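You operate a simulated robot arm through the tools that you are given. There is no shell and no other tool. Be economical: measure what you need, move in short steps, check, and stop when the job is done.

Carry out the task below with a simulated two-armed robot. There is one attempt and no reset: what you move stays moved.

Task
Take the lid off the red jug and lay it down on the top of the cream table. Then put the white sponge on the top of the green table away on the top of the green cupboard. Then put the red can on the top of the green table away on the shelf over the blue bin. Then stack the box that says "film" from the top of the green table on top of the box marked "pens". Do these in the order given. Set down upright: red can.
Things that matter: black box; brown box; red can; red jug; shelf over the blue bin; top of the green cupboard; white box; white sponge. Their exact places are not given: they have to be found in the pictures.

The check looks at the end state, three seconds after you hand in, the way a careful person would. Anything else that was tipped, shoved, dropped, spilled or broken makes it a failure. A push-on lid holds only when it is set on centred and level and pressed home; a screw cap is set on level and turned clockwise until tight.

Robot
Two 7-joint arms with fingered hands on one trunk, on a base that drives. Base frame: it is fixed to the floor where the robot stands at the start and does not move with it; the origin is under the middle of the robot, x ahead of it, y to its left, z up; the surface under the hand at the start is at about z = 0.74. Readings come in m, rad, newtons and seconds.
The left shoulder is at the start at [0.07, 0.162, 1.196], the right one opposite. With the tool pointing down near the work surface each hand reaches from about 0.24 to 0.8 m from the robot's upright axis, wherever it stands, measured 20 degrees to its own side. Places, roughly: black box, brown box, white box [-4, 1.25, 0.75]; red can [-4, 1.5, 0.75]; red jug (12x17x22 cm) [0.5, -0.1, 0.8]; shelf over the blue bin (15x26 cm) [-1.54, -0.12, 1.04]; top of the green cupboard [1.1, -3.2, 0.9]; white sponge (8x5x4 cm) [-3.9, 1.6, 0.8]. Payload 4 kg a hand.
Tool frame (each hand has its own): the origin (TCP) lies between the finger pads and is the grasp point; the fingertips stand 0.026 m ahead of it; z points along the fingers, y is the line along which they close. The gripper opens to 0.132 m. The gripper's body begins 0.073 m behind the TCP. The gripper is a hand of 4 fingers: y runs from the thumb to the fingers, the wrist lies at [0, 0, -0.224] in the tool frame, and closing takes about 1.5 s.
Orientation is told as [roll, pitch, yaw] about the base's x, y, z axes, in that order, counted from this pose: with the fingers straight down and closing along the base's y, the tool's x points along the base's -x, its y along +y and its z along -z.

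Tools
- The arms move only by the tool play_rows. It takes "left_rows", "right_rows" or both (then of equal length, played together; a hand with none holds still); each is a list of rows, each a list of 6 numbers: the turn, a rotation vector about the base's x, y, z in rad, then the shift along the base's x, y, z in m. In form: [[rx, ry, rz, x, y, z], ...]. A call has 1 to 20 rows; each row is the pose to reach, as a shift and turn from the pose commanded when the call began. "left_gripper" and "right_gripper" are, for a hand that has rows, the gripper command, from -1 (fully open) to 1 (shut), values between in proportion, set as the call begins (left out, the last holds). A row lasts 0.2 s, in which the tool goes at most 0.05 m and 0.15 rad; a call with a longer step from one row to the next is refused whole, and so is a gripper value outside its range. A pose out of reach is approached as far as the arm can. The call stops where the force on the tool passes 40 N (or 10 N more than at its start, if that is more) or the arm is blocked; 0.2 s more then pass. The fingers move at their own pace (about 0.045 m/s each) and stop on an object; they squeeze with about 22 N. The grip force told is the motor's: it shows also when the fingers shut on nothing. Time passes only in rows, and 0.2 s behind the last, so rows that repeat a pose let the fingers close. The reply holds the time, the measured pose of the TCP, the force on the tool along the base axes, the opening and the grip force, in the units named above and with some noise, with the torque about the TCP (base axes, N m) and any sound that the robot's microphone picked up.
- Cameras (640 x 400 px; columns grow to the right, rows downward): "scene" is now at [0.1221, -0.0432, 1.4143]; the picture's right is [-0.51, -0.86, 0.00], its down [-0.58, 0.35, -0.73] and it looks along [0.63, -0.37, -0.68] (base axes); focal length 257 px, centre (320, 200). "left" rides on the left gripper at [-0.073, 0.006, -0.094] in its tool frame; the picture's right is [-0.08, -1.00, 0.00], its down [0.78, -0.06, -0.62] and it looks along [0.62, -0.05, 0.79] (tool axes); focal length 230 px, centre (320, 200). "right" rides on the right gripper at [0.073, 0.006, -0.094] in its tool frame; the picture's right is [-0.08, 1.00, 0.00], its down [-0.79, -0.06, -0.62] and it looks along [-0.61, -0.05, 0.79] (tool axes); focal length 230 px, centre (320, 200).
- get_image(camera): a new picture of that camera. The clock stands still meanwhile.
- slide_trunk(by): slides the trunk up (or, below 0, down) by that many m; the arms and the scene camera ride with it, the base frame stays. It gives what a move gives, with no picture.
- steer(legs): drives the robot by 1 to 6 legs, each [ahead, left, turn to the left] in m, m and rad, along the robot's own axes; the way and the turn of a leg run together, so that a leg with both is an arc; at most 1.5 m and 3.142 rad a leg. The arms and the cameras ride along, it lands a little off, and it stops where it bumps. It gives what a move gives.
- finger_targets(finger1, finger2, finger3, thumb_bend, hand): sets how far each is bent, from 0 (flat) to 1 (curled in); at 0.3 the hand is open as for a grip, at 0.7 the pads meet at the TCP. One left out holds its place. A second passes; each finger stops where it meets its share of the squeeze, and holds until it gets a number again. A gripper value or a shape takes the hand back. It gives what a move gives, with no picture; readings hold the bend of each and the force on the fingers (four entries, about 0 where the hand has none), thumb and palm.
- set_grasp(shape, hand): the hand has 4 fingers and takes this shape, open, in about a second: jaw (thumb against the fingers, like two jaws); tri (thumb and two fingers); tip (a fingertip pinch); poke (one finger out to press); point (the index stretched); flat (the hand flat); cup (the hand cupped); fist (a fist). The gripper value then closes the fingers along that shape, each until it touches; the sizes above hold for jaw. It gives what a move gives, with no picture.
- aim_head(pan, tilt): turns the head with the scene camera to pan (to the left, within 1.501 rad either way) and tilt (down, from -0.506 to 1.204), counted from straight ahead of the robot. It gives what a move gives.
- measure_at(camera, pixels): there is no depth. For up to 12 entries [column, row, z] of the newest picture of that camera ("zoom" is the newest enlarged one), the place [x, y] in the base frame at which the ray of that pixel passes the height z, good to about 0.003 m. The clock stands still meanwhile.
- zoom(camera, box): a new picture of the part [left, top, right, bottom] of that camera's present view, enlarged. The clock stands still meanwhile.
- sign_off(): hands the job in; it is judged then, once.

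Work in short steps. Measure before you move; look again where a grasp or a placing could have gone wrong, and mend it. You have 110 turns and 108 pictures in all, those below and enlarged ones among them. Open the grippers and draw the arms clear of the work before you hand the job in, unless the task says otherwise; then end with one line.

The tools are called after "Emit:" as name(argument=value, ...) on one line, values as JSON. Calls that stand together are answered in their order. play_rows: Moves the arms, as the interface text tells. Its arguments: {"type":"object","properties":{"left_rows":{"type":"array","items":{"type":"array","items":{"type":"number"}}},"left_gripper":{"type":"number"},"right_rows":{"type":"array","items":{"type":"array","items":{"type":"number"}}},"right_gripper":{"type":"number"}},"required":[]} The other tools are called the same way: slide_trunk (by) slides the trunk up or down; set_grasp (shape, hand) gives the hand a shape; finger_targets (finger1, finger2, finger3, thumb_bend, hand) moves the fingers one by one; steer (legs) drives the base; aim_head (pan, tilt) turns the head that bears the scene camera; get_image (camera) takes a picture; measure_at (camera, pixels) gives the place at which the rays of pixels pass given heights; zoom (camera, box) takes an enlarged picture of a part of a camera's view; sign_off () hands the job in.

At the start:

```text
time_s: 0.0
left_position: [0.4832, -0.0076, 1.1257]
left_orientation: [-0.001, 0.0, 0.0]
left_contact_force: [0.4, 0.5, 0.2]
left_ft_torque: [0.03, 0.02, 0.01]
left_grip_width: 0.1318
left_grasp_force: 0.0
left_shape: jaw
left_bend: [0.3, 0.3, 0.3, 0.3]
left_finger forces: [0.0, 0.0, 0.0, 0.0, 0.1, 0.0]
right_position: [0.5069, -0.4388, 1.1518]
right_orientation: [0.001, 0.002, -0.002]
right_contact_force: [0.4, -0.3, 0.4]
right_ft_torque: [0.0, 0.02, 0.01]
right_grip_width: 0.1317
right_grasp_force: 0.0
right_shape: jaw
right_bend: [0.3, 0.3, 0.3, 0.3]
right_finger forces: [0.1, 0.1, 0.0, 0.0, 0.0, 0.0]
trunk travel left (down, up): [-0.675, 0.265]
robot x, y, heading: [0.0002, 0.0025, -0.004]
head pan, tilt: [-0.536, 0.745]
```

scene: 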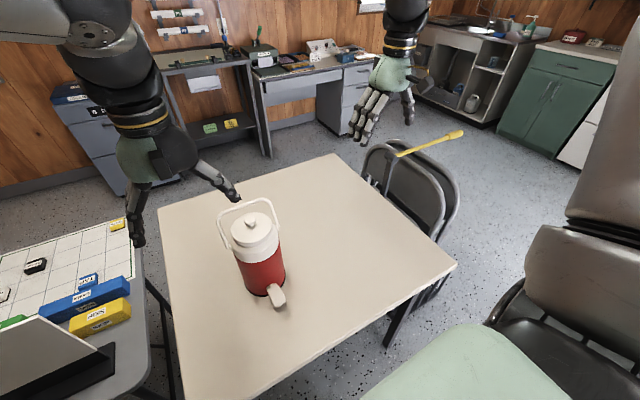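
right: 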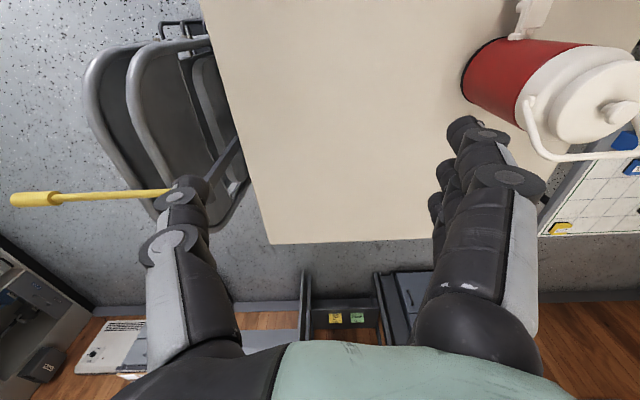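
left: 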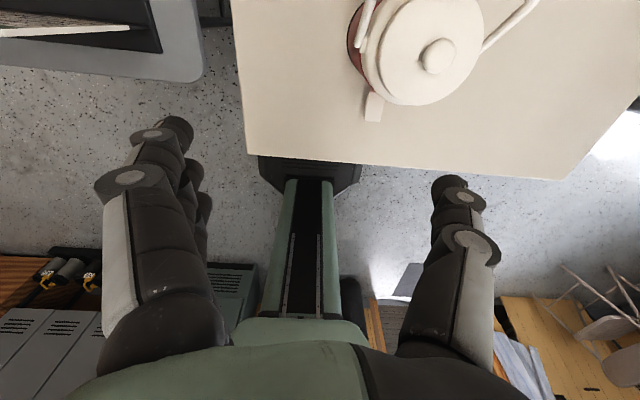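

The jug stands near pixel (258,255) with a white lid, a knob and a bail handle. I zoom in to see the lid.

Emit:
zoom(camera="scene", box=[190, 180, 318, 320])

Emit:
zoom(camera="left", box=[320, 0, 560, 150])

```text
2.86 times, centred on (254, 250) of scene
```

zoom: 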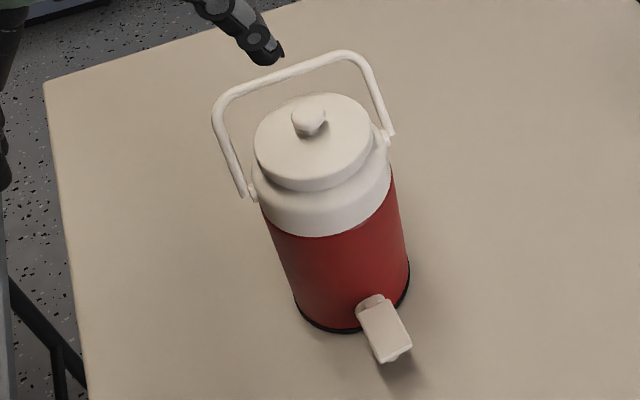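

```text
2.67 times, centred on (440, 75) of left
```

zoom: 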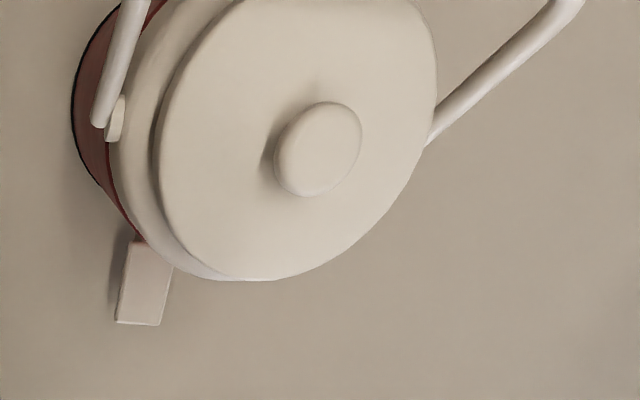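

I triangulate the knob and lid rim from both views at several heights.

Emit:
measure_at(camera="scene", pixels=[[252, 219, 0.92], [252, 219, 0.96], [252, 219, 1.0], [257, 296, 0.74], [272, 285, 0.74], [249, 291, 0.74], [239, 219, 0.94], [269, 219, 0.94], [160, 205, 0.74], [455, 264, 0.74]])

Emit:
measure_at(camera="left", pixels=[[439, 55, 0.92], [439, 55, 0.96], [439, 55, 1.0], [380, 40, 0.94], [483, 40, 0.94], [383, 98, 0.9]])

```text
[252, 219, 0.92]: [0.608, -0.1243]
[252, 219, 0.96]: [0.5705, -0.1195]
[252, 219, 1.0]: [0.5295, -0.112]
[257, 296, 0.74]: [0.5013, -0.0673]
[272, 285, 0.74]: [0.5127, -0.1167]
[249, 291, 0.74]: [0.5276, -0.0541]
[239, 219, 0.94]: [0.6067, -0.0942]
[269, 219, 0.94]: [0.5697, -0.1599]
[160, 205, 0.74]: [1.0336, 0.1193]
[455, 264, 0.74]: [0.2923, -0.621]
```

```text
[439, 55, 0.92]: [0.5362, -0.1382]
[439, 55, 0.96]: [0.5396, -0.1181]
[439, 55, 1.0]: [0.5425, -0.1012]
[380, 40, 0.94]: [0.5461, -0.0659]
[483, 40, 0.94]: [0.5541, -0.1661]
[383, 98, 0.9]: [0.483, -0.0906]
```

Now I find the bail's position: its −y corner is at scene (268,202) and right camera (542,157).

Emit:
measure_at(camera="scene", pixels=[[268, 202, 0.95], [268, 202, 1.0], [268, 202, 1.05], [217, 217, 0.95], [217, 217, 1.0], [217, 217, 1.05], [278, 225, 0.94], [231, 247, 0.94]])

Emit:
measure_at(camera="right", pixels=[[542, 157, 0.95], [542, 157, 1.0], [542, 157, 1.05], [527, 105, 0.92], [527, 105, 0.95], [618, 115, 0.96], [618, 115, 1.0]])

```text
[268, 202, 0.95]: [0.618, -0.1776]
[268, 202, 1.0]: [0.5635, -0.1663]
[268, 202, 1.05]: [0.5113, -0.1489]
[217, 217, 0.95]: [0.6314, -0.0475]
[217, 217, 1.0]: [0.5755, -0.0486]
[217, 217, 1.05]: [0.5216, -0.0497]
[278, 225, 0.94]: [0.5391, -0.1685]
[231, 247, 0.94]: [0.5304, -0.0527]
```

```text
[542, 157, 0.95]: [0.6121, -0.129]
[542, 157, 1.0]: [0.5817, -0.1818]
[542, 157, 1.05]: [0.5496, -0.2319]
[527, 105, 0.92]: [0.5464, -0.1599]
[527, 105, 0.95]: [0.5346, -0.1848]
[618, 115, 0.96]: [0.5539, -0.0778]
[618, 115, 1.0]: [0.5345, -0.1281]
```

The bail leans away (+x, top near x≈0.588, z≈0.99), and the knob is near (0.543,−0.110), top ≈0.985. I move the left hand aside and the right hand above the knob.

Emit:
play_rows(left_rows=[[0, 0, 0, 0, 0.04, 0], [0, 0, 0, 0, 0.08, 0], [0, 0, 0, 0, 0.12, 0], [0, 0, 0, 0, 0.16, 0], [0, 0, 0, 0, 0.2, 0], [0, 0, 0, 0, 0.24, 0], [0, 0, 0, 0, 0.28, 0], [0, 0, 0, 0, 0.28, 0], [0, 0, 0, 0, 0.28, 0], [0, 0, 0, 0, 0.28, 0]], right_rows=[[0, 0, 0, 0, 0, 0], [0, 0, 0, 0.01, 0.03, 0], [0, 0, 0, 0.015, 0.07, 0], [0, 0, 0, 0.02, 0.11, 0], [0, 0, 0, 0.025, 0.15, 0], [0, 0, 0, 0.03, 0.19, 0], [0, 0, 0, 0.035, 0.23, 0], [0, 0, 0, 0.035, 0.27, 0], [0, 0, 0, 0.036, 0.31, 0], [0, 0, 0, 0.036, 0.329, -0.02]])

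Emit:
get_image(camera="right")

Emit:
get_image(camera="left")

```text
time_s: 2.2
left_position: [0.4845, 0.272, 1.1288]
left_orientation: [-0.001, 0.001, -0.001]
left_contact_force: [-0.2, -0.7, -0.2]
left_ft_torque: [-0.02, 0.02, -0.01]
left_grip_width: 0.1319
left_grasp_force: 0.1
left_shape: jaw
left_bend: [0.3, 0.3, 0.3, 0.3]
left_finger forces: [0.0, 0.1, 0.0, 0.0, 0.1, 0.1]
right_position: [0.4919, -0.1711, 1.1029]
right_orientation: [0.013, -0.008, -0.001]
right_contact_force: [-0.1, 0.1, 0.6]
right_ft_torque: [0.02, 0.03, 0.03]
right_grip_width: 0.1321
right_grasp_force: 0.1
right_shape: jaw
right_bend: [0.3, 0.3, 0.3, 0.3]
right_finger forces: [0.0, 0.1, 0.0, 0.1, 0.0, 0.1]
right hand out of reach, approached as far as the arm can: row 6, 7, 8, 9, 10
trunk travel left (down, up): [-0.675, 0.265]
robot x, y, heading: [0.0031, 0.0036, 0.001]
head pan, tilt: [-0.536, 0.745]
```

```text
102 pictures are left
```

right: 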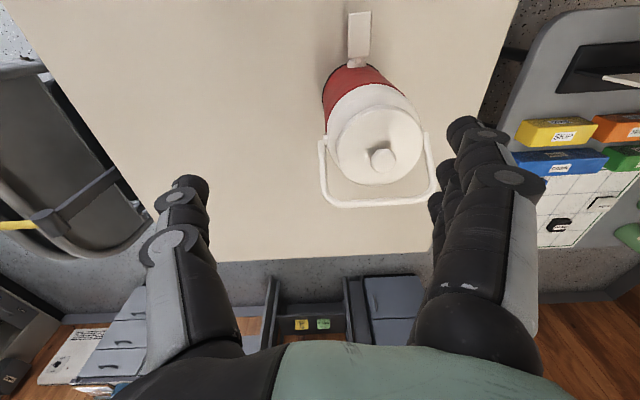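

```text
101 pictures are left
```

left: 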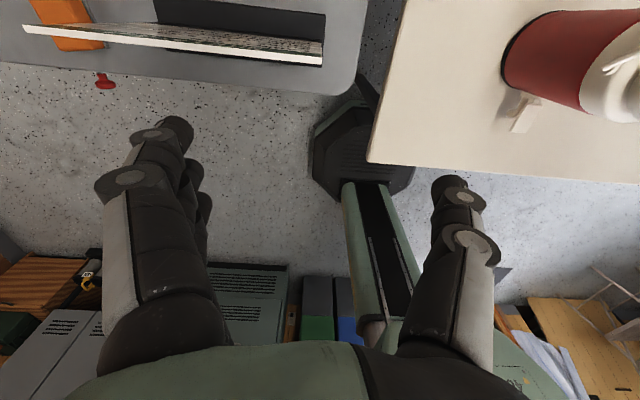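

The arm is too low on the trunk for this height, so I raise the trunk by 0.2 m and drop the hands back down.

Emit:
slide_trunk(by=0.2)

Emit:
measure_at(camera="right", pixels=[[382, 159, 0.96], [382, 159, 0.99], [330, 204, 0.99], [436, 192, 0.99]])

```text
time_s: 4.4
left_position: [0.4821, 0.2697, 1.3268]
left_orientation: [-0.001, 0.0, -0.001]
left_contact_force: [0.4, 0.1, 0.3]
left_ft_torque: [0.03, -0.02, 0.0]
left_grip_width: 0.132
left_grasp_force: 0.0
left_shape: jaw
left_bend: [0.3, 0.3, 0.3, 0.3]
left_finger forces: [0.0, 0.0, 0.0, 0.0, 0.1, 0.1]
right_position: [0.4911, -0.1715, 1.3035]
right_orientation: [0.015, -0.008, 0.0]
right_contact_force: [-0.7, -0.1, 0.6]
right_ft_torque: [-0.02, -0.01, 0.0]
right_grip_width: 0.1318
right_grasp_force: 0.1
right_shape: jaw
right_bend: [0.3, 0.3, 0.3, 0.3]
right_finger forces: [0.0, 0.1, 0.1, 0.1, 0.0, 0.0]
trunk travel left (down, up): [-0.875, 0.065]
robot x, y, heading: [0.0016, 0.0002, -0.005]
head pan, tilt: [-0.536, 0.745]
```

```text
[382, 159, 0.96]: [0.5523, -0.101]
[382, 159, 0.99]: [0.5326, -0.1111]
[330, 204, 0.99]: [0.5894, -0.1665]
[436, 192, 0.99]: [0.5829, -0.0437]
```

Knob ≈(0.538,−0.110,0.985). I bring the right hand down and read where it lands.

Emit:
play_rows(right_rows=[[0, 0, 0, 0, 0, -0.04], [0, 0, 0, 0, 0, -0.08], [0, 0, 0, 0, 0, -0.12], [0, 0, 0, 0, 0, -0.16], [0, 0, 0, 0, 0, -0.18], [0, 0, 0, 0, 0, -0.18]])

Emit:
get_image(camera="right")

```text
time_s: 5.8
left_position: [0.4836, 0.2704, 1.3272]
left_orientation: [0.0, -0.001, 0.0]
left_contact_force: [0.2, 0.1, 0.6]
left_ft_torque: [-0.01, -0.03, 0.0]
left_grip_width: 0.1318
left_grasp_force: 0.1
left_shape: jaw
left_bend: [0.3, 0.3, 0.3, 0.3]
left_finger forces: [0.0, 0.1, 0.1, 0.1, 0.0, 0.0]
right_position: [0.4911, -0.172, 1.1257]
right_orientation: [0.014, -0.009, 0.001]
right_contact_force: [0.6, -0.4, -0.1]
right_ft_torque: [-0.01, 0.03, 0.01]
right_grip_width: 0.1318
right_grasp_force: 0.0
right_shape: jaw
right_bend: [0.3, 0.3, 0.3, 0.3]
right_finger forces: [0.1, 0.0, 0.0, 0.1, 0.1, 0.0]
trunk travel left (down, up): [-0.875, 0.065]
robot x, y, heading: [0.0017, -0.0005, 0.001]
head pan, tilt: [-0.536, 0.745]
```

```text
100 pictures are left
```

right: 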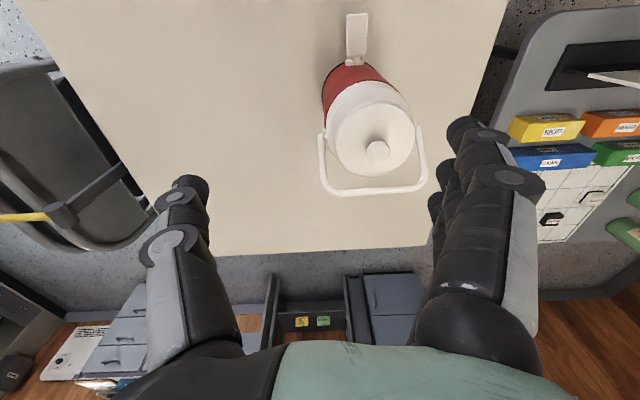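

The bail surrounds the knob, so a narrow pinch is best. I try the "tip" shape and move above the knob at a safe height.

Emit:
set_grasp(hand="right", shape="tip")

Emit:
play_rows(right_rows=[[0, 0, 0, 0.02, 0.03, 0], [0, 0, 0, 0.047, 0.062, 0], [0, 0, 0, 0.047, 0.062, 0], [0, 0, 0, 0.047, 0.062, 0]], right_gripper=0)

Emit:
get_image(camera="right")

Emit:
get_image(camera="scene")

```text
time_s: 6.7
left_position: [0.483, 0.2714, 1.3278]
left_orientation: [0.001, -0.001, -0.001]
left_contact_force: [-0.1, 0.6, 0.1]
left_ft_torque: [-0.02, 0.0, 0.0]
left_grip_width: 0.132
left_grasp_force: 0.1
left_shape: jaw
left_bend: [0.3, 0.3, 0.3, 0.3]
left_finger forces: [0.0, 0.0, 0.0, 0.0, 0.0, 0.1]
right_position: [0.4912, -0.1715, 1.1266]
right_orientation: [0.015, -0.007, -0.001]
right_contact_force: [-0.4, -0.7, -0.6]
right_ft_torque: [-0.02, -0.03, -0.03]
right_grip_width: 0.1318
right_grasp_force: 0.1
right_shape: tip
right_bend: [0.0, 0.3, 0.0, 0.3]
right_finger forces: [0.0, 0.0, 0.0, 0.1, 0.0, 0.1]
trunk travel left (down, up): [-0.875, 0.065]
robot x, y, heading: [0.001, -0.0015, 0.002]
head pan, tilt: [-0.536, 0.745]
```

```text
time_s: 7.7
left_position: [0.4835, 0.2712, 1.328]
left_orientation: [-0.001, -0.001, 0.0]
left_contact_force: [0.7, 0.3, -0.2]
left_ft_torque: [0.01, 0.0, 0.01]
left_grip_width: 0.1319
left_grasp_force: 0.0
left_shape: jaw
left_bend: [0.3, 0.3, 0.3, 0.3]
left_finger forces: [0.0, 0.1, 0.0, 0.1, 0.0, 0.0]
right_position: [0.5036, -0.1596, 1.137]
right_orientation: [0.017, -0.01, 0.0]
right_contact_force: [-1.0, 0.4, -0.1]
right_ft_torque: [0.04, -0.02, 0.01]
right_grip_width: 0.0668
right_grasp_force: 0.1
right_shape: tip
right_bend: [0.0, 0.73, 0.0, 0.7]
right_finger forces: [0.1, 0.0, 0.2, 0.0, 0.0, 0.0]
right hand out of reach, approached as far as the arm can: row 1, 2, 3, 4
trunk travel left (down, up): [-0.875, 0.065]
robot x, y, heading: [-0.0004, -0.003, -0.004]
head pan, tilt: [-0.536, 0.745]
```

```text
99 pictures are left
```

right: 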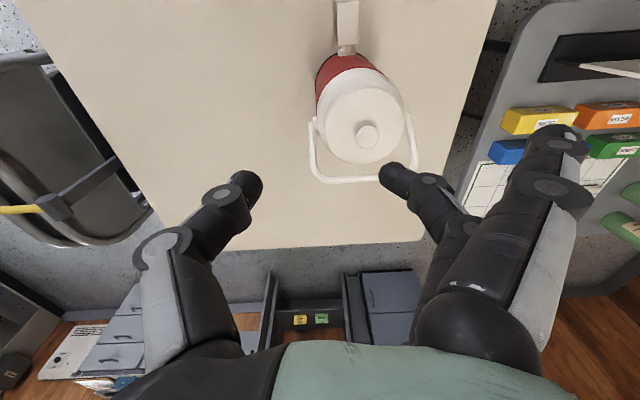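

```text
98 pictures are left
```

scene: 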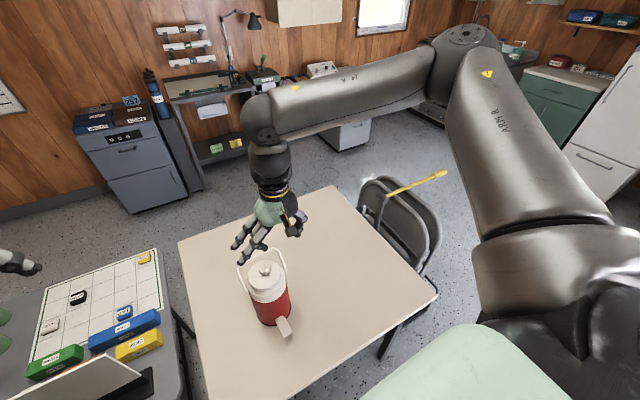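

The limit is the sideways crossing, not height. I turn the robot left 0.2 rad so the knob lies on the right arm's own side (hand is well above the bail).

Emit:
steer(legs=[[0, 0, 0.22]])

Emit:
get_image(camera="right")

```text
time_s: 8.9
left_position: [0.4132, 0.368, 1.3281]
left_orientation: [0.002, -0.001, 0.219]
left_contact_force: [-1.0, -0.1, -0.2]
left_ft_torque: [0.04, 0.03, 0.02]
left_grip_width: 0.132
left_grasp_force: 0.1
left_shape: jaw
left_bend: [0.3, 0.3, 0.3, 0.3]
left_finger forces: [0.0, 0.0, 0.1, 0.0, 0.1, 0.0]
right_position: [0.5274, -0.0474, 1.1354]
right_orientation: [0.018, -0.008, 0.221]
right_contact_force: [0.0, -0.7, 0.2]
right_ft_torque: [0.02, 0.04, 0.02]
right_grip_width: 0.0666
right_grasp_force: 0.0
right_shape: tip
right_bend: [0.0, 0.73, 0.0, 0.7]
right_finger forces: [0.0, 0.0, 0.0, 0.0, 0.1, 0.0]
trunk travel left (down, up): [-0.875, 0.065]
robot x, y, heading: [0.0004, -0.0038, 0.219]
head pan, tilt: [-0.536, 0.745]
```

```text
97 pictures are left
```

right: 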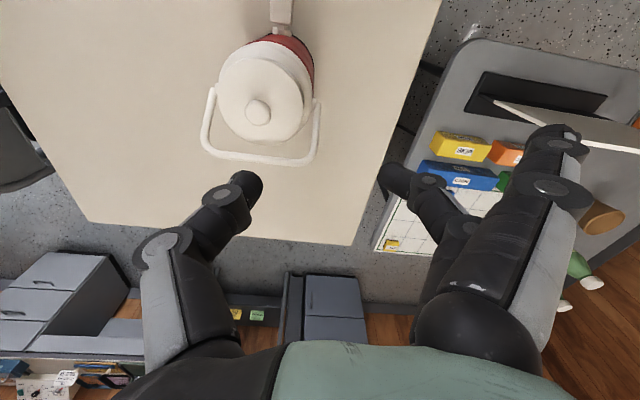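

Knob is at pixel (257,111). I measure it at heights 0.97–0.99, then shift above it with yaw back to 0.

Emit:
measure_at(camera="right", pixels=[[257, 111, 0.97], [257, 111, 0.985], [204, 152, 0.99], [306, 163, 0.99]])

Emit:
play_rows(right_rows=[[0, 0, -0.11, 0.005, -0.03, 0], [0, 0, -0.22, 0.01, -0.062, 0], [0, 0, -0.22, 0.01, -0.062, -0.03], [0, 0, -0.22, 0.01, -0.062, -0.05], [0, 0, -0.22, 0.01, -0.062, -0.05]])

Emit:
get_image(camera="right")

```text
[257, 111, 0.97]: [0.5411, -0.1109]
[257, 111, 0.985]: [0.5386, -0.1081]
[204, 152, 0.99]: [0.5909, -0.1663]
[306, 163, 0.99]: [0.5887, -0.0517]
```

```text
time_s: 10.1
left_position: [0.4112, 0.368, 1.3287]
left_orientation: [0.003, 0.001, 0.22]
left_contact_force: [0.2, 0.1, 0.0]
left_ft_torque: [-0.01, 0.01, 0.01]
left_grip_width: 0.1319
left_grasp_force: 0.1
left_shape: jaw
left_bend: [0.3, 0.3, 0.3, 0.3]
left_finger forces: [0.0, 0.0, 0.0, 0.0, 0.1, 0.0]
right_position: [0.5364, -0.1101, 1.0862]
right_orientation: [0.017, -0.009, 0.002]
right_contact_force: [-0.6, -1.7, 0.2]
right_ft_torque: [0.03, 0.01, 0.02]
right_grip_width: 0.0668
right_grasp_force: 0.1
right_shape: tip
right_bend: [0.0, 0.73, 0.0, 0.7]
right_finger forces: [0.1, 0.1, 0.0, 0.0, 0.0, 0.1]
trunk travel left (down, up): [-0.875, 0.065]
robot x, y, heading: [-0.0047, -0.0008, 0.222]
head pan, tilt: [-0.536, 0.745]
```

```text
96 pictures are left
```

right: 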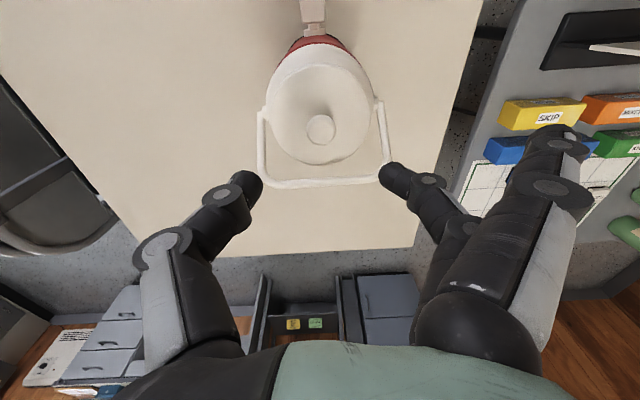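

Aligned within 4 mm. I narrow the opening to ~5 cm and descend to TCP z≈1.01, then look.

Emit:
play_rows(right_rows=[[0, 0, 0, 0.003, 0, 0], [0, 0, 0, 0.003, 0, -0.02], [0, 0, 0, 0.003, 0, -0.04], [0, 0, 0, 0.003, 0, -0.06], [0, 0, 0, 0.003, 0, -0.075], [0, 0, 0, 0.003, 0, -0.075]], right_gripper=0.22)

Emit:
get_image(camera="right")

Emit:
zoom(camera="scene", box=[240, 180, 400, 300])

```text
time_s: 11.5
left_position: [0.4121, 0.3704, 1.3278]
left_orientation: [0.0, 0.001, 0.22]
left_contact_force: [0.8, 0.8, -0.9]
left_ft_torque: [0.01, -0.01, -0.03]
left_grip_width: 0.132
left_grasp_force: 0.0
left_shape: jaw
left_bend: [0.3, 0.3, 0.3, 0.3]
left_finger forces: [0.0, 0.0, 0.0, 0.0, 0.1, 0.1]
right_position: [0.5376, -0.1154, 1.0176]
right_orientation: [0.019, -0.01, 0.001]
right_contact_force: [0.9, -0.1, 0.5]
right_ft_torque: [0.02, 0.02, 0.01]
right_grip_width: 0.0522
right_grasp_force: 0.1
right_shape: tip
right_bend: [0.0, 0.73, 0.0, 0.7]
right_finger forces: [0.0, 0.1, 0.0, 0.0, 0.0, 0.0]
right hand out of reach, approached as far as the arm can: row 5, 6
trunk travel left (down, up): [-0.875, 0.065]
robot x, y, heading: [-0.0017, 0.0022, 0.215]
head pan, tilt: [-0.536, 0.745]
```

```text
95 pictures are left
```

right: 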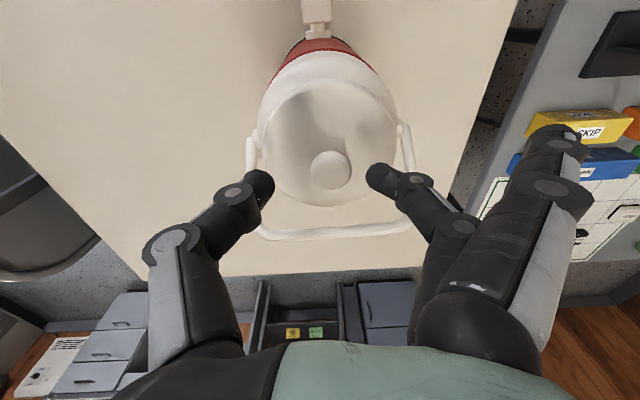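

```text
3.33 times, centred on (320, 240) of scene
```

zoom: 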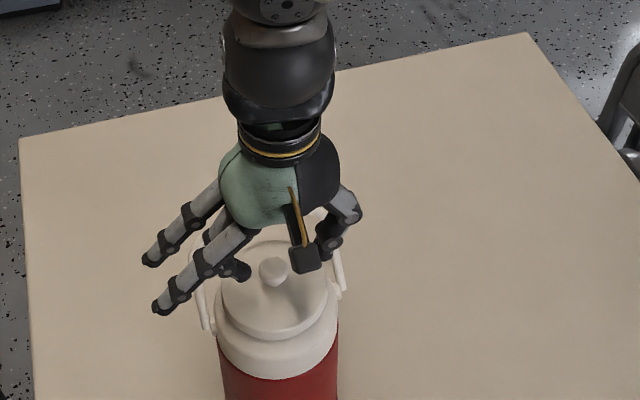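

Tips straddle the knob (at 265 and 375, knob 331), but the arm won't go lower, so I use the trunk for the last centimetres.

Emit:
slide_trunk(by=-0.025)

Emit:
play_rows(right_rows=[[0, 0, 0, 0.001, 0.003, 0], [0, 0, 0, 0.002, 0.005, 0]])

Emit:
get_image(camera="right")

```text
time_s: 12.2
left_position: [0.4098, 0.3696, 1.3033]
left_orientation: [-0.001, -0.001, 0.22]
left_contact_force: [0.6, 0.6, -0.5]
left_ft_torque: [0.0, 0.01, 0.01]
left_grip_width: 0.1318
left_grasp_force: 0.0
left_shape: jaw
left_bend: [0.3, 0.3, 0.3, 0.3]
left_finger forces: [0.0, 0.0, 0.0, 0.0, 0.0, 0.0]
right_position: [0.5362, -0.1128, 0.9937]
right_orientation: [0.022, -0.012, 0.0]
right_contact_force: [-4.1, 0.9, 19.0]
right_ft_torque: [-0.25, 0.13, -0.06]
right_grip_width: 0.0256
right_grasp_force: 21.9
right_shape: tip
right_bend: [0.12, 0.74, 0.12, 0.72]
right_finger forces: [0.0, 32.4, 0.1, 0.0, 28.8, 0.1]
trunk travel left (down, up): [-0.85, 0.09]
robot x, y, heading: [0.0023, -0.0008, 0.225]
head pan, tilt: [-0.536, 0.745]
heard: snap
```

```text
time_s: 12.8
left_position: [0.4122, 0.3703, 1.3032]
left_orientation: [-0.001, 0.0, 0.22]
left_contact_force: [1.3, -0.2, -0.6]
left_ft_torque: [0.04, 0.04, -0.01]
left_grip_width: 0.1322
left_grasp_force: 0.1
left_shape: jaw
left_bend: [0.3, 0.3, 0.3, 0.3]
left_finger forces: [0.0, 0.0, 0.0, 0.0, 0.0, 0.0]
right_position: [0.5373, -0.1132, 0.9945]
right_orientation: [0.017, -0.01, 0.0]
right_contact_force: [-2.6, 0.0, 5.2]
right_ft_torque: [-0.19, 0.08, -0.06]
right_grip_width: 0.0249
right_grasp_force: 21.5
right_shape: tip
right_bend: [0.26, 0.74, 0.26, 0.72]
right_finger forces: [0.0, 26.5, 0.0, 0.0, 24.3, 0.0]
right hand out of reach, approached as far as the arm can: row 2
trunk travel left (down, up): [-0.85, 0.09]
robot x, y, heading: [0.0055, 0.0017, 0.218]
head pan, tilt: [-0.536, 0.745]
```

```text
93 pictures are left
```

right: 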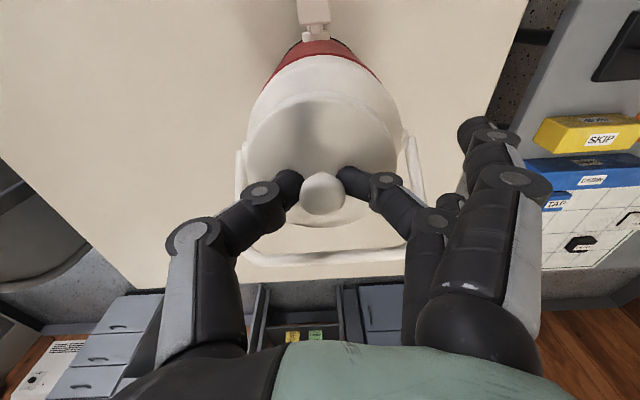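

The fingers have closed on the knob (2.5 cm, ~25 N); a snap was heard, so it's a push-on lid. I firm the grip and lift gently.

Emit:
play_rows(right_rows=[[0, 0, 0, 0, 0, 0], [0, 0, 0, 0, 0, 0], [0, 0, 0, 0, 0, 0.005], [0, 0, 0, 0, 0, 0.01], [0, 0, 0, 0, 0, 0.02], [0, 0, 0, 0, 0, 0.02]], right_gripper=1)

Emit:
get_image(camera="right")

Emit:
zoom(camera="scene", box=[240, 180, 400, 330])

```text
time_s: 14.2
left_position: [0.4123, 0.3699, 1.3035]
left_orientation: [0.001, -0.001, 0.22]
left_contact_force: [0.3, -0.7, -0.1]
left_ft_torque: [0.03, -0.02, -0.01]
left_grip_width: 0.1322
left_grasp_force: 0.0
left_shape: jaw
left_bend: [0.3, 0.3, 0.3, 0.3]
left_finger forces: [0.0, 0.0, 0.1, 0.0, 0.0, 0.1]
right_position: [0.5375, -0.1133, 1.014]
right_orientation: [0.02, -0.01, 0.0]
right_contact_force: [0.2, -1.0, 0.1]
right_ft_torque: [-0.04, -0.01, 0.0]
right_grip_width: 0.0238
right_grasp_force: 22.0
right_shape: tip
right_bend: [0.26, 0.74, 0.26, 0.72]
right_finger forces: [0.0, 24.4, 0.0, 0.1, 17.9, 0.0]
trunk travel left (down, up): [-0.85, 0.09]
robot x, y, heading: [-0.0019, -0.004, 0.221]
head pan, tilt: [-0.536, 0.745]
```

```text
92 pictures are left
```

right: 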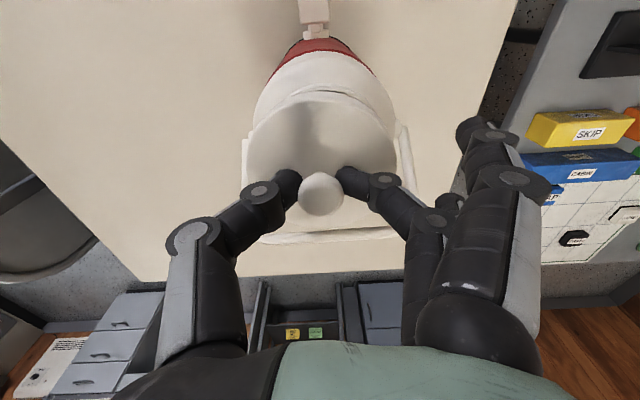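

```text
2.67 times, centred on (320, 255) of scene
```

zoom: 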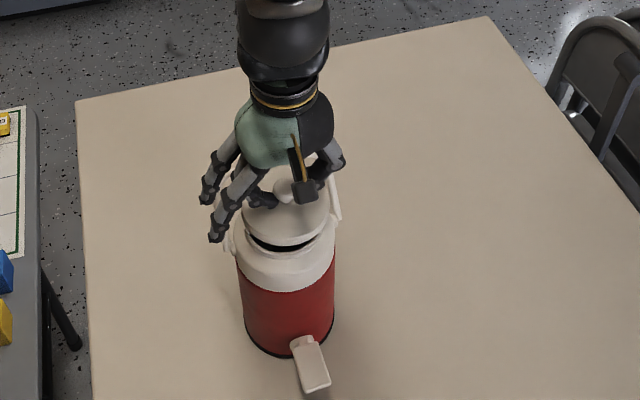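

The lid is off and held. I lift it, backing off slightly from the bail, then carry it right over free table.

Emit:
play_rows(right_rows=[[0, 0, 0, -0.002, 0, 0.015], [0, 0, 0, -0.012, 0, 0.03], [0, 0, 0, -0.025, 0, 0.05], [0, 0, 0, -0.03, 0, 0.08], [0, 0, 0, -0.03, 0, 0.11], [0, 0, 0, -0.03, -0.03, 0.11], [0, 0, 0, -0.03, -0.07, 0.11], [0, 0, 0, -0.03, -0.11, 0.11], [0, 0, 0, -0.03, -0.15, 0.11], [0, 0, 0, -0.03, -0.19, 0.11], [0, 0, 0, -0.03, -0.23, 0.11], [0, 0, 0, -0.03, -0.26, 0.1], [0, 0, 0, -0.03, -0.26, 0.1]])

Emit:
get_image(camera="scene")

```text
time_s: 17.0
left_position: [0.4122, 0.3708, 1.303]
left_orientation: [-0.001, 0.002, 0.219]
left_contact_force: [-1.2, 0.4, 0.1]
left_ft_torque: [-0.02, 0.0, -0.02]
left_grip_width: 0.1317
left_grasp_force: 0.0
left_shape: jaw
left_bend: [0.3, 0.3, 0.3, 0.3]
left_finger forces: [0.0, 0.0, 0.1, 0.1, 0.1, 0.0]
right_position: [0.5095, -0.3725, 1.1135]
right_orientation: [0.019, -0.011, -0.001]
right_contact_force: [-0.9, 0.0, -0.7]
right_ft_torque: [-0.01, 0.0, 0.01]
right_grip_width: 0.0235
right_grasp_force: 21.7
right_shape: tip
right_bend: [0.26, 0.74, 0.26, 0.72]
right_finger forces: [0.1, 24.6, 0.0, 0.0, 18.3, 0.1]
trunk travel left (down, up): [-0.85, 0.09]
robot x, y, heading: [0.0044, 0.0041, 0.221]
head pan, tilt: [-0.536, 0.745]
```

```text
90 pictures are left
```

scene: 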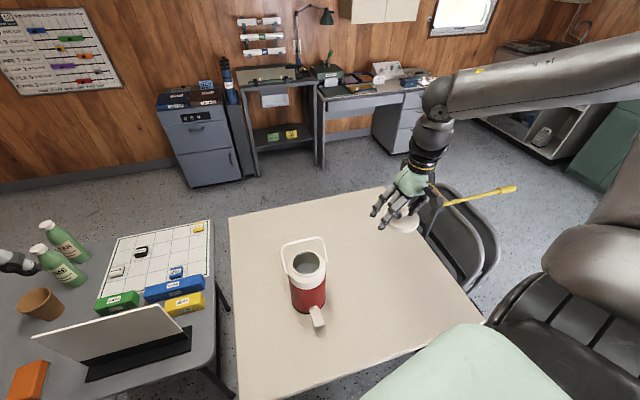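

The lid is over free table at (0.51,−0.37). I lower to 0.85, then slowly to contact.

Emit:
play_rows(right_rows=[[0, 0, 0, 0, 0, -0.045], [0, 0, 0, 0, 0, -0.09], [0, 0, 0, 0, 0, -0.135], [0, 0, 0, 0, 0, -0.18], [0, 0, 0, 0, 0, -0.22], [0, 0, 0, 0, 0, -0.25], [0, 0, 0, 0, 0, -0.26], [0, 0, 0, 0, 0, -0.27], [0, 0, 0, 0, 0, -0.275]])

Emit:
zoom(camera="scene", box=[320, 150, 480, 280])

```text
time_s: 19.0
left_position: [0.4124, 0.3706, 1.3017]
left_orientation: [0.0, 0.003, 0.219]
left_contact_force: [0.0, -0.2, -0.2]
left_ft_torque: [-0.01, 0.01, -0.03]
left_grip_width: 0.1318
left_grasp_force: 0.0
left_shape: jaw
left_bend: [0.3, 0.3, 0.3, 0.3]
left_finger forces: [0.0, 0.0, 0.0, 0.0, 0.0, 0.0]
right_position: [0.5093, -0.3715, 0.8745]
right_orientation: [0.018, -0.009, -0.001]
right_contact_force: [-0.3, -0.1, 0.1]
right_ft_torque: [-0.01, 0.02, 0.0]
right_grip_width: 0.0231
right_grasp_force: 21.7
right_shape: tip
right_bend: [0.26, 0.74, 0.26, 0.72]
right_finger forces: [0.0, 26.1, 0.1, 0.1, 17.2, 0.0]
right hand out of reach, approached as far as the arm can: row 6, 7, 8, 9
trunk travel left (down, up): [-0.85, 0.09]
robot x, y, heading: [0.001, 0.001, 0.223]
head pan, tilt: [-0.536, 0.745]
```

```text
3.08 times, centred on (400, 215) of scene
```

zoom: 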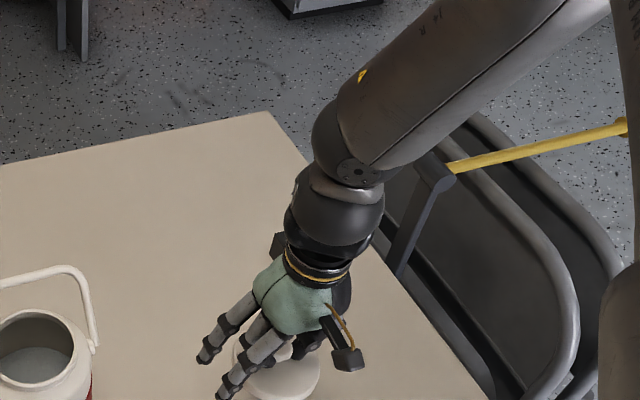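

The arm limit is reached, so I lower the trunk 5 cm.

Emit:
slide_trunk(by=-0.05)

Emit:
zoom(camera="scene", box=[320, 150, 480, 280])

Emit:
get_image(camera="right")

```text
time_s: 19.9
left_position: [0.412, 0.3685, 1.2533]
left_orientation: [0.001, 0.001, 0.22]
left_contact_force: [-0.3, -0.5, -0.3]
left_ft_torque: [0.01, -0.01, 0.01]
left_grip_width: 0.1319
left_grasp_force: 0.0
left_shape: jaw
left_bend: [0.3, 0.3, 0.3, 0.3]
left_finger forces: [0.0, 0.0, 0.1, 0.0, 0.0, 0.0]
right_position: [0.5077, -0.3723, 0.8239]
right_orientation: [0.019, -0.009, -0.001]
right_contact_force: [-0.4, 0.0, 0.3]
right_ft_torque: [0.0, 0.01, -0.01]
right_grip_width: 0.0232
right_grasp_force: 22.2
right_shape: tip
right_bend: [0.26, 0.74, 0.26, 0.72]
right_finger forces: [0.1, 26.2, 0.0, 0.1, 17.2, 0.0]
trunk travel left (down, up): [-0.8, 0.14]
robot x, y, heading: [-0.0022, 0.0004, 0.22]
head pan, tilt: [-0.536, 0.745]
```

```text
3.08 times, centred on (400, 215) of scene
```

zoom: 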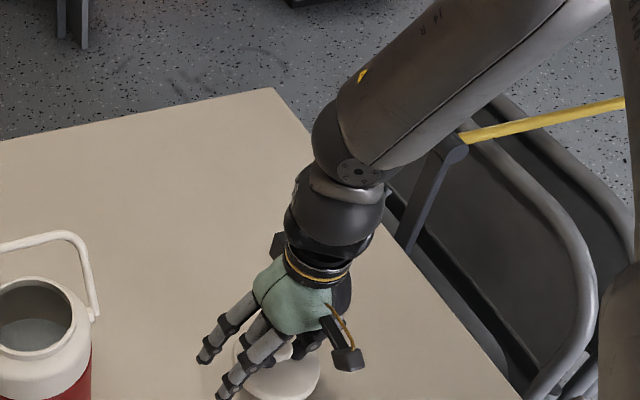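

```text
87 pictures are left
```

right: 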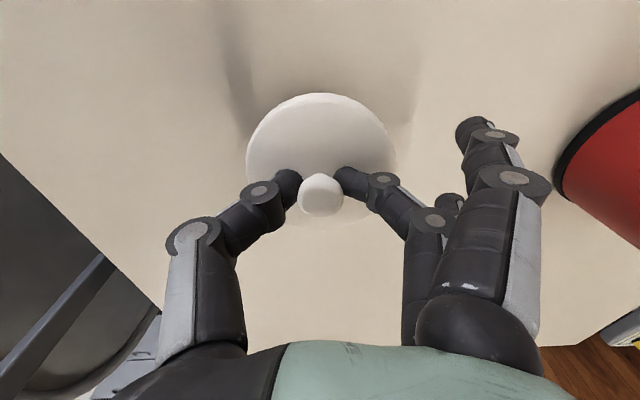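

Close to the table but no contact yet. I lower another 1.5 cm.

Emit:
slide_trunk(by=-0.015)

Emit:
slide_trunk(by=-0.01)

```text
time_s: 20.5
left_position: [0.412, 0.369, 1.2372]
left_orientation: [0.0, 0.001, 0.22]
left_contact_force: [0.8, -0.2, 0.2]
left_ft_torque: [0.01, 0.02, 0.04]
left_grip_width: 0.132
left_grasp_force: 0.0
left_shape: jaw
left_bend: [0.3, 0.3, 0.3, 0.3]
left_finger forces: [0.0, 0.0, 0.0, 0.0, 0.0, 0.0]
right_position: [0.5072, -0.3717, 0.8098]
right_orientation: [0.02, -0.01, 0.0]
right_contact_force: [0.1, -0.4, -0.3]
right_ft_torque: [0.0, 0.03, 0.01]
right_grip_width: 0.0232
right_grasp_force: 22.1
right_shape: tip
right_bend: [0.26, 0.74, 0.26, 0.72]
right_finger forces: [0.1, 26.3, 0.0, 0.0, 17.1, 0.0]
trunk travel left (down, up): [-0.785, 0.155]
robot x, y, heading: [0.0015, -0.0025, 0.222]
head pan, tilt: [-0.536, 0.745]
```

```text
time_s: 21.1
left_position: [0.4134, 0.3693, 1.2276]
left_orientation: [0.0, 0.0, 0.219]
left_contact_force: [0.1, 1.0, 0.3]
left_ft_torque: [0.02, 0.0, 0.04]
left_grip_width: 0.1318
left_grasp_force: 0.0
left_shape: jaw
left_bend: [0.3, 0.3, 0.3, 0.3]
left_finger forces: [0.0, 0.1, 0.1, 0.0, 0.1, 0.0]
right_position: [0.509, -0.3703, 0.7987]
right_orientation: [0.02, -0.013, -0.002]
right_contact_force: [-0.2, 0.8, -0.8]
right_ft_torque: [-0.01, -0.03, -0.01]
right_grip_width: 0.0231
right_grasp_force: 22.1
right_shape: tip
right_bend: [0.26, 0.74, 0.26, 0.72]
right_finger forces: [0.0, 26.1, 0.1, 0.1, 17.3, 0.0]
trunk travel left (down, up): [-0.775, 0.165]
robot x, y, heading: [-0.0002, 0.0009, 0.216]
head pan, tilt: [-0.536, 0.745]
```

Still no contact; another centimetre and check.

Emit:
slide_trunk(by=-0.008)

Emit:
get_image(camera="right")

```text
time_s: 21.7
left_position: [0.4125, 0.3691, 1.2196]
left_orientation: [-0.002, 0.0, 0.218]
left_contact_force: [0.6, 0.1, -0.2]
left_ft_torque: [0.02, 0.02, 0.0]
left_grip_width: 0.1318
left_grasp_force: 0.0
left_shape: jaw
left_bend: [0.3, 0.3, 0.3, 0.3]
left_finger forces: [0.0, 0.1, 0.0, 0.1, 0.0, 0.0]
right_position: [0.5082, -0.371, 0.7897]
right_orientation: [0.018, -0.01, -0.001]
right_contact_force: [-0.4, 0.3, 0.5]
right_ft_torque: [0.0, 0.04, 0.02]
right_grip_width: 0.0234
right_grasp_force: 21.8
right_shape: tip
right_bend: [0.26, 0.74, 0.26, 0.72]
right_finger forces: [0.0, 26.3, 0.0, 0.0, 17.3, 0.0]
trunk travel left (down, up): [-0.767, 0.173]
robot x, y, heading: [0.0017, 0.001, 0.221]
head pan, tilt: [-0.536, 0.745]
```

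```text
86 pictures are left
```

right: 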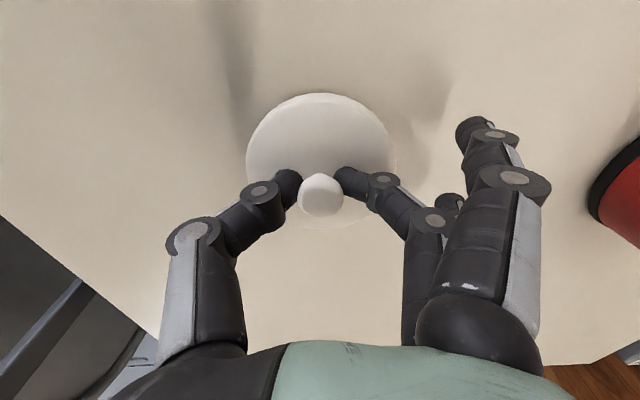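

Shadow is closing in. I continue in small steps.

Emit:
slide_trunk(by=-0.006)

Emit:
slide_trunk(by=-0.006)

```text
time_s: 22.2
left_position: [0.41, 0.3713, 1.2145]
left_orientation: [-0.003, -0.002, 0.22]
left_contact_force: [0.2, 0.0, -0.5]
left_ft_torque: [0.02, 0.02, -0.01]
left_grip_width: 0.1318
left_grasp_force: 0.0
left_shape: jaw
left_bend: [0.3, 0.3, 0.3, 0.3]
left_finger forces: [0.0, 0.0, 0.0, 0.1, 0.0, 0.0]
right_position: [0.5078, -0.3706, 0.7871]
right_orientation: [0.015, -0.017, 0.0]
right_contact_force: [-0.5, -4.2, 30.6]
right_ft_torque: [-0.51, 0.2, 0.05]
right_grip_width: 0.0244
right_grasp_force: 21.9
right_shape: tip
right_bend: [0.26, 0.74, 0.26, 0.72]
right_finger forces: [0.0, 42.1, 0.1, 0.1, 42.0, 0.0]
trunk travel left (down, up): [-0.761, 0.179]
robot x, y, heading: [0.0014, -0.0005, 0.221]
head pan, tilt: [-0.536, 0.745]
```

```text
time_s: 22.5
left_position: [0.4109, 0.37, 1.2125]
left_orientation: [-0.002, -0.001, 0.219]
left_contact_force: [0.3, 0.3, 0.1]
left_ft_torque: [-0.02, -0.05, 0.03]
left_grip_width: 0.1318
left_grasp_force: 0.0
left_shape: jaw
left_bend: [0.3, 0.3, 0.3, 0.3]
left_finger forces: [0.1, 0.0, 0.1, 0.0, 0.0, 0.0]
right_position: [0.5085, -0.3705, 0.7869]
right_orientation: [0.018, -0.016, 0.001]
right_contact_force: [-5.9, -1.6, 25.5]
right_ft_torque: [-0.38, 0.3, -0.04]
right_grip_width: 0.0249
right_grasp_force: 21.8
right_shape: tip
right_bend: [0.26, 0.74, 0.26, 0.72]
right_finger forces: [0.0, 41.0, 0.1, 0.0, 39.1, 0.1]
trunk travel left (down, up): [-0.76, 0.18]
robot x, y, heading: [0.0001, -0.0005, 0.221]
head pan, tilt: [-0.536, 0.745]
stopped: the force on the tool passed its limit at 46 N (the readings are from after the stop); the commanded pose is now the measured one
```

Contact with the table. I open the fingers in place, then lift straight up.

Emit:
play_rows(right_rows=[[0, 0, 0, 0, 0, 0.0], [0, 0, 0, 0, 0, 0.0], [0, 0, 0, 0, 0, 0.0], [0, 0, 0, 0, 0, 0.0], [0, 0, 0, 0, 0, 0.03], [0, 0, 0, 0, 0, 0.07], [0, 0, 0, 0, 0, 0.12], [0, 0, 0, 0, 0, 0.17], [0, 0, 0, 0, 0, 0.22], [0, 0, 0, 0, 0, 0.26]], right_gripper=-0.3)

Emit:
get_image(camera="scene")

Emit:
get_image(camera="right")

```text
time_s: 24.7
left_position: [0.4123, 0.3703, 1.2137]
left_orientation: [0.0, 0.0, 0.221]
left_contact_force: [0.4, -0.3, -0.9]
left_ft_torque: [-0.03, 0.01, 0.02]
left_grip_width: 0.132
left_grasp_force: 0.1
left_shape: jaw
left_bend: [0.3, 0.3, 0.3, 0.3]
left_finger forces: [0.0, 0.1, 0.1, 0.0, 0.1, 0.0]
right_position: [0.5084, -0.3717, 1.0463]
right_orientation: [0.019, -0.014, 0.001]
right_contact_force: [-0.3, 0.0, 0.4]
right_ft_torque: [-0.02, -0.02, 0.02]
right_grip_width: 0.0855
right_grasp_force: 0.2
right_shape: tip
right_bend: [0.0, 0.7, 0.0, 0.67]
right_finger forces: [0.0, 0.1, 0.1, 0.0, 0.0, 0.0]
trunk travel left (down, up): [-0.76, 0.18]
robot x, y, heading: [-0.0019, -0.0004, 0.222]
head pan, tilt: [-0.536, 0.745]
```

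```text
85 pictures are left
```

scene: 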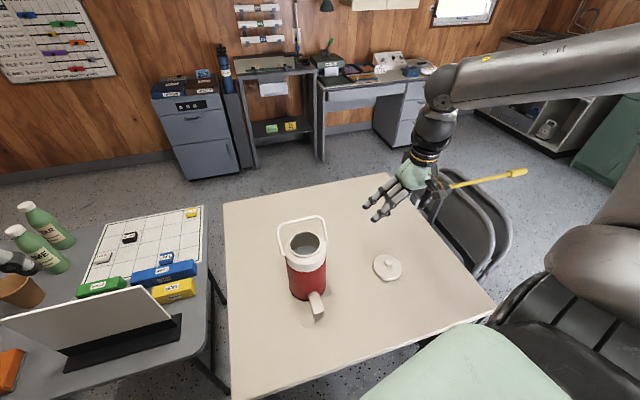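

```text
84 pictures are left
```

right: 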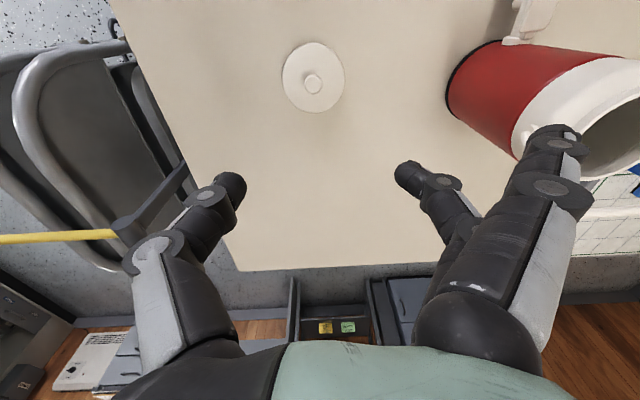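

Lid is laid down well. Now I look toward the robot's left to plan the drive to the green table.

Emit:
aim_head(pan=1.4, tilt=0.4)

Emit:
get_image(camera="scene")

Emit:
aim_head(pan=-1.4, tilt=0.4)

Emit:
get_image(camera="scene")

```text
time_s: 26.6
left_position: [0.4125, 0.3692, 1.2121]
left_orientation: [0.0, 0.002, 0.22]
left_contact_force: [0.1, 0.4, -0.5]
left_ft_torque: [-0.02, -0.01, -0.01]
left_grip_width: 0.1318
left_grasp_force: 0.1
left_shape: jaw
left_bend: [0.3, 0.3, 0.3, 0.3]
left_finger forces: [0.0, 0.0, 0.1, 0.0, 0.1, 0.0]
right_position: [0.5092, -0.373, 1.0442]
right_orientation: [0.019, -0.014, 0.001]
right_contact_force: [0.2, 0.3, 0.3]
right_ft_torque: [0.0, 0.02, 0.0]
right_grip_width: 0.0855
right_grasp_force: 0.1
right_shape: tip
right_bend: [0.0, 0.7, 0.0, 0.67]
right_finger forces: [0.0, 0.0, 0.0, 0.0, 0.1, 0.0]
trunk travel left (down, up): [-0.76, 0.18]
robot x, y, heading: [0.0003, 0.0017, 0.218]
head pan, tilt: [1.4, 0.4]
```

```text
83 pictures are left
```

scene: 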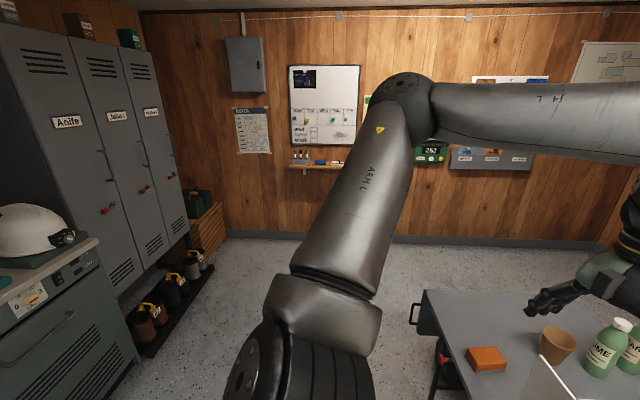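

```text
time_s: 29.1
left_position: [0.4119, 0.3692, 1.2125]
left_orientation: [-0.002, 0.0, 0.221]
left_contact_force: [-0.1, -0.2, -0.5]
left_ft_torque: [0.01, 0.03, 0.0]
left_grip_width: 0.1318
left_grasp_force: 0.1
left_shape: jaw
left_bend: [0.3, 0.3, 0.3, 0.3]
left_finger forces: [0.1, 0.0, 0.1, 0.0, 0.0, 0.0]
right_position: [0.5102, -0.3725, 1.0447]
right_orientation: [0.02, -0.013, 0.001]
right_contact_force: [-0.3, 0.0, -0.3]
right_ft_torque: [0.01, 0.03, 0.01]
right_grip_width: 0.0855
right_grasp_force: 0.0
right_shape: tip
right_bend: [0.0, 0.7, 0.0, 0.67]
right_finger forces: [0.1, 0.0, 0.0, 0.1, 0.0, 0.1]
trunk travel left (down, up): [-0.76, 0.18]
robot x, y, heading: [-0.0027, 0.001, 0.224]
head pan, tilt: [-1.4, 0.4]
```

```text
82 pictures are left
```

scene: 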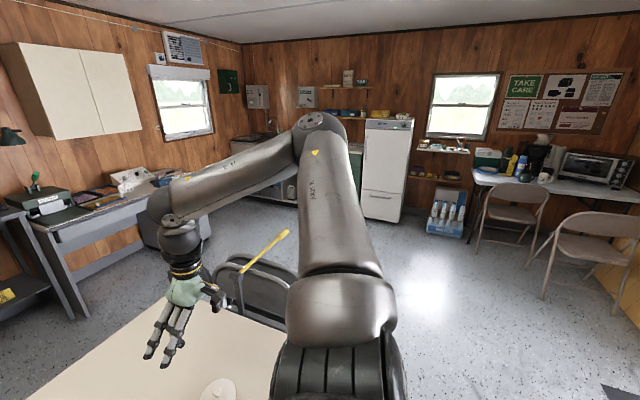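

The lid is set. I pull both hands in closer for driving, then turn left partway and look.

Emit:
play_rows(left_rows=[[0, 0, 0, -0.03, -0.02, 0], [0, 0, 0, -0.06, -0.04, 0], [0, 0, 0, -0.09, -0.06, 0], [0, 0, 0, -0.11, -0.08, 0]], right_rows=[[0, 0, 0, -0.04, 0, 0.02], [0, 0, 0, -0.08, 0.01, 0.05], [0, 0, 0, -0.12, 0.02, 0.09], [0, 0, 0, -0.14, 0.03, 0.13]])

Emit:
aim_head(pan=0.9, tilt=0.5)

Emit:
steer(legs=[[0, 0, 1.2]])

Emit:
get_image(camera="scene")

```text
refused: row 2 steps farther than a row can; nothing moved
```

```text
time_s: 31.2
left_position: [0.4128, 0.3683, 1.212]
left_orientation: [0.0, 0.001, 0.221]
left_contact_force: [-0.9, 0.3, -0.5]
left_ft_torque: [-0.04, -0.01, 0.0]
left_grip_width: 0.132
left_grasp_force: 0.1
left_shape: jaw
left_bend: [0.3, 0.3, 0.3, 0.3]
left_finger forces: [0.0, 0.1, 0.0, 0.0, 0.0, 0.1]
right_position: [0.5091, -0.3723, 1.0436]
right_orientation: [0.019, -0.014, -0.002]
right_contact_force: [-0.5, 0.0, 0.0]
right_ft_torque: [0.01, -0.01, 0.01]
right_grip_width: 0.0852
right_grasp_force: 0.0
right_shape: tip
right_bend: [0.0, 0.7, 0.0, 0.67]
right_finger forces: [0.0, 0.1, 0.0, 0.0, 0.0, 0.0]
trunk travel left (down, up): [-0.76, 0.18]
robot x, y, heading: [0.0025, -0.0018, 0.218]
head pan, tilt: [0.901, 0.499]
```

```text
time_s: 34.7
left_position: [-0.2044, 0.5139, 1.2137]
left_orientation: [-0.001, 0.0, 1.437]
left_contact_force: [0.1, 0.6, 0.0]
left_ft_torque: [-0.03, -0.03, 0.03]
left_grip_width: 0.1317
left_grasp_force: 0.1
left_shape: jaw
left_bend: [0.3, 0.3, 0.3, 0.3]
left_finger forces: [0.0, 0.1, 0.0, 0.1, 0.1, 0.0]
right_position: [0.525, 0.3477, 1.045]
right_orientation: [0.019, -0.013, 1.215]
right_contact_force: [0.1, 0.7, 0.3]
right_ft_torque: [0.0, 0.01, -0.02]
right_grip_width: 0.0856
right_grasp_force: 0.1
right_shape: tip
right_bend: [0.0, 0.7, 0.0, 0.67]
right_finger forces: [0.1, 0.1, 0.0, 0.0, 0.1, 0.0]
trunk travel left (down, up): [-0.76, 0.18]
robot x, y, heading: [-0.0015, 0.0012, 1.437]
head pan, tilt: [0.901, 0.499]
```

```text
81 pictures are left
```

scene: 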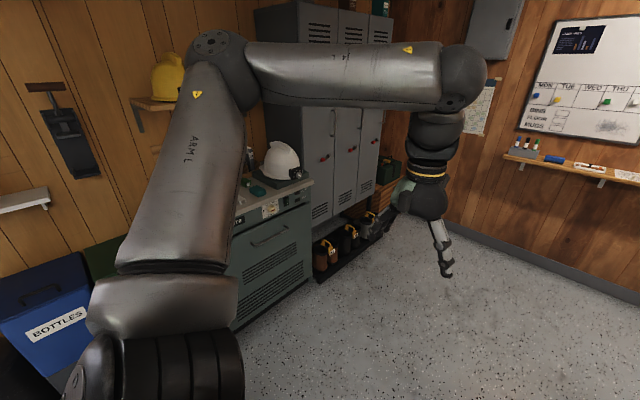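

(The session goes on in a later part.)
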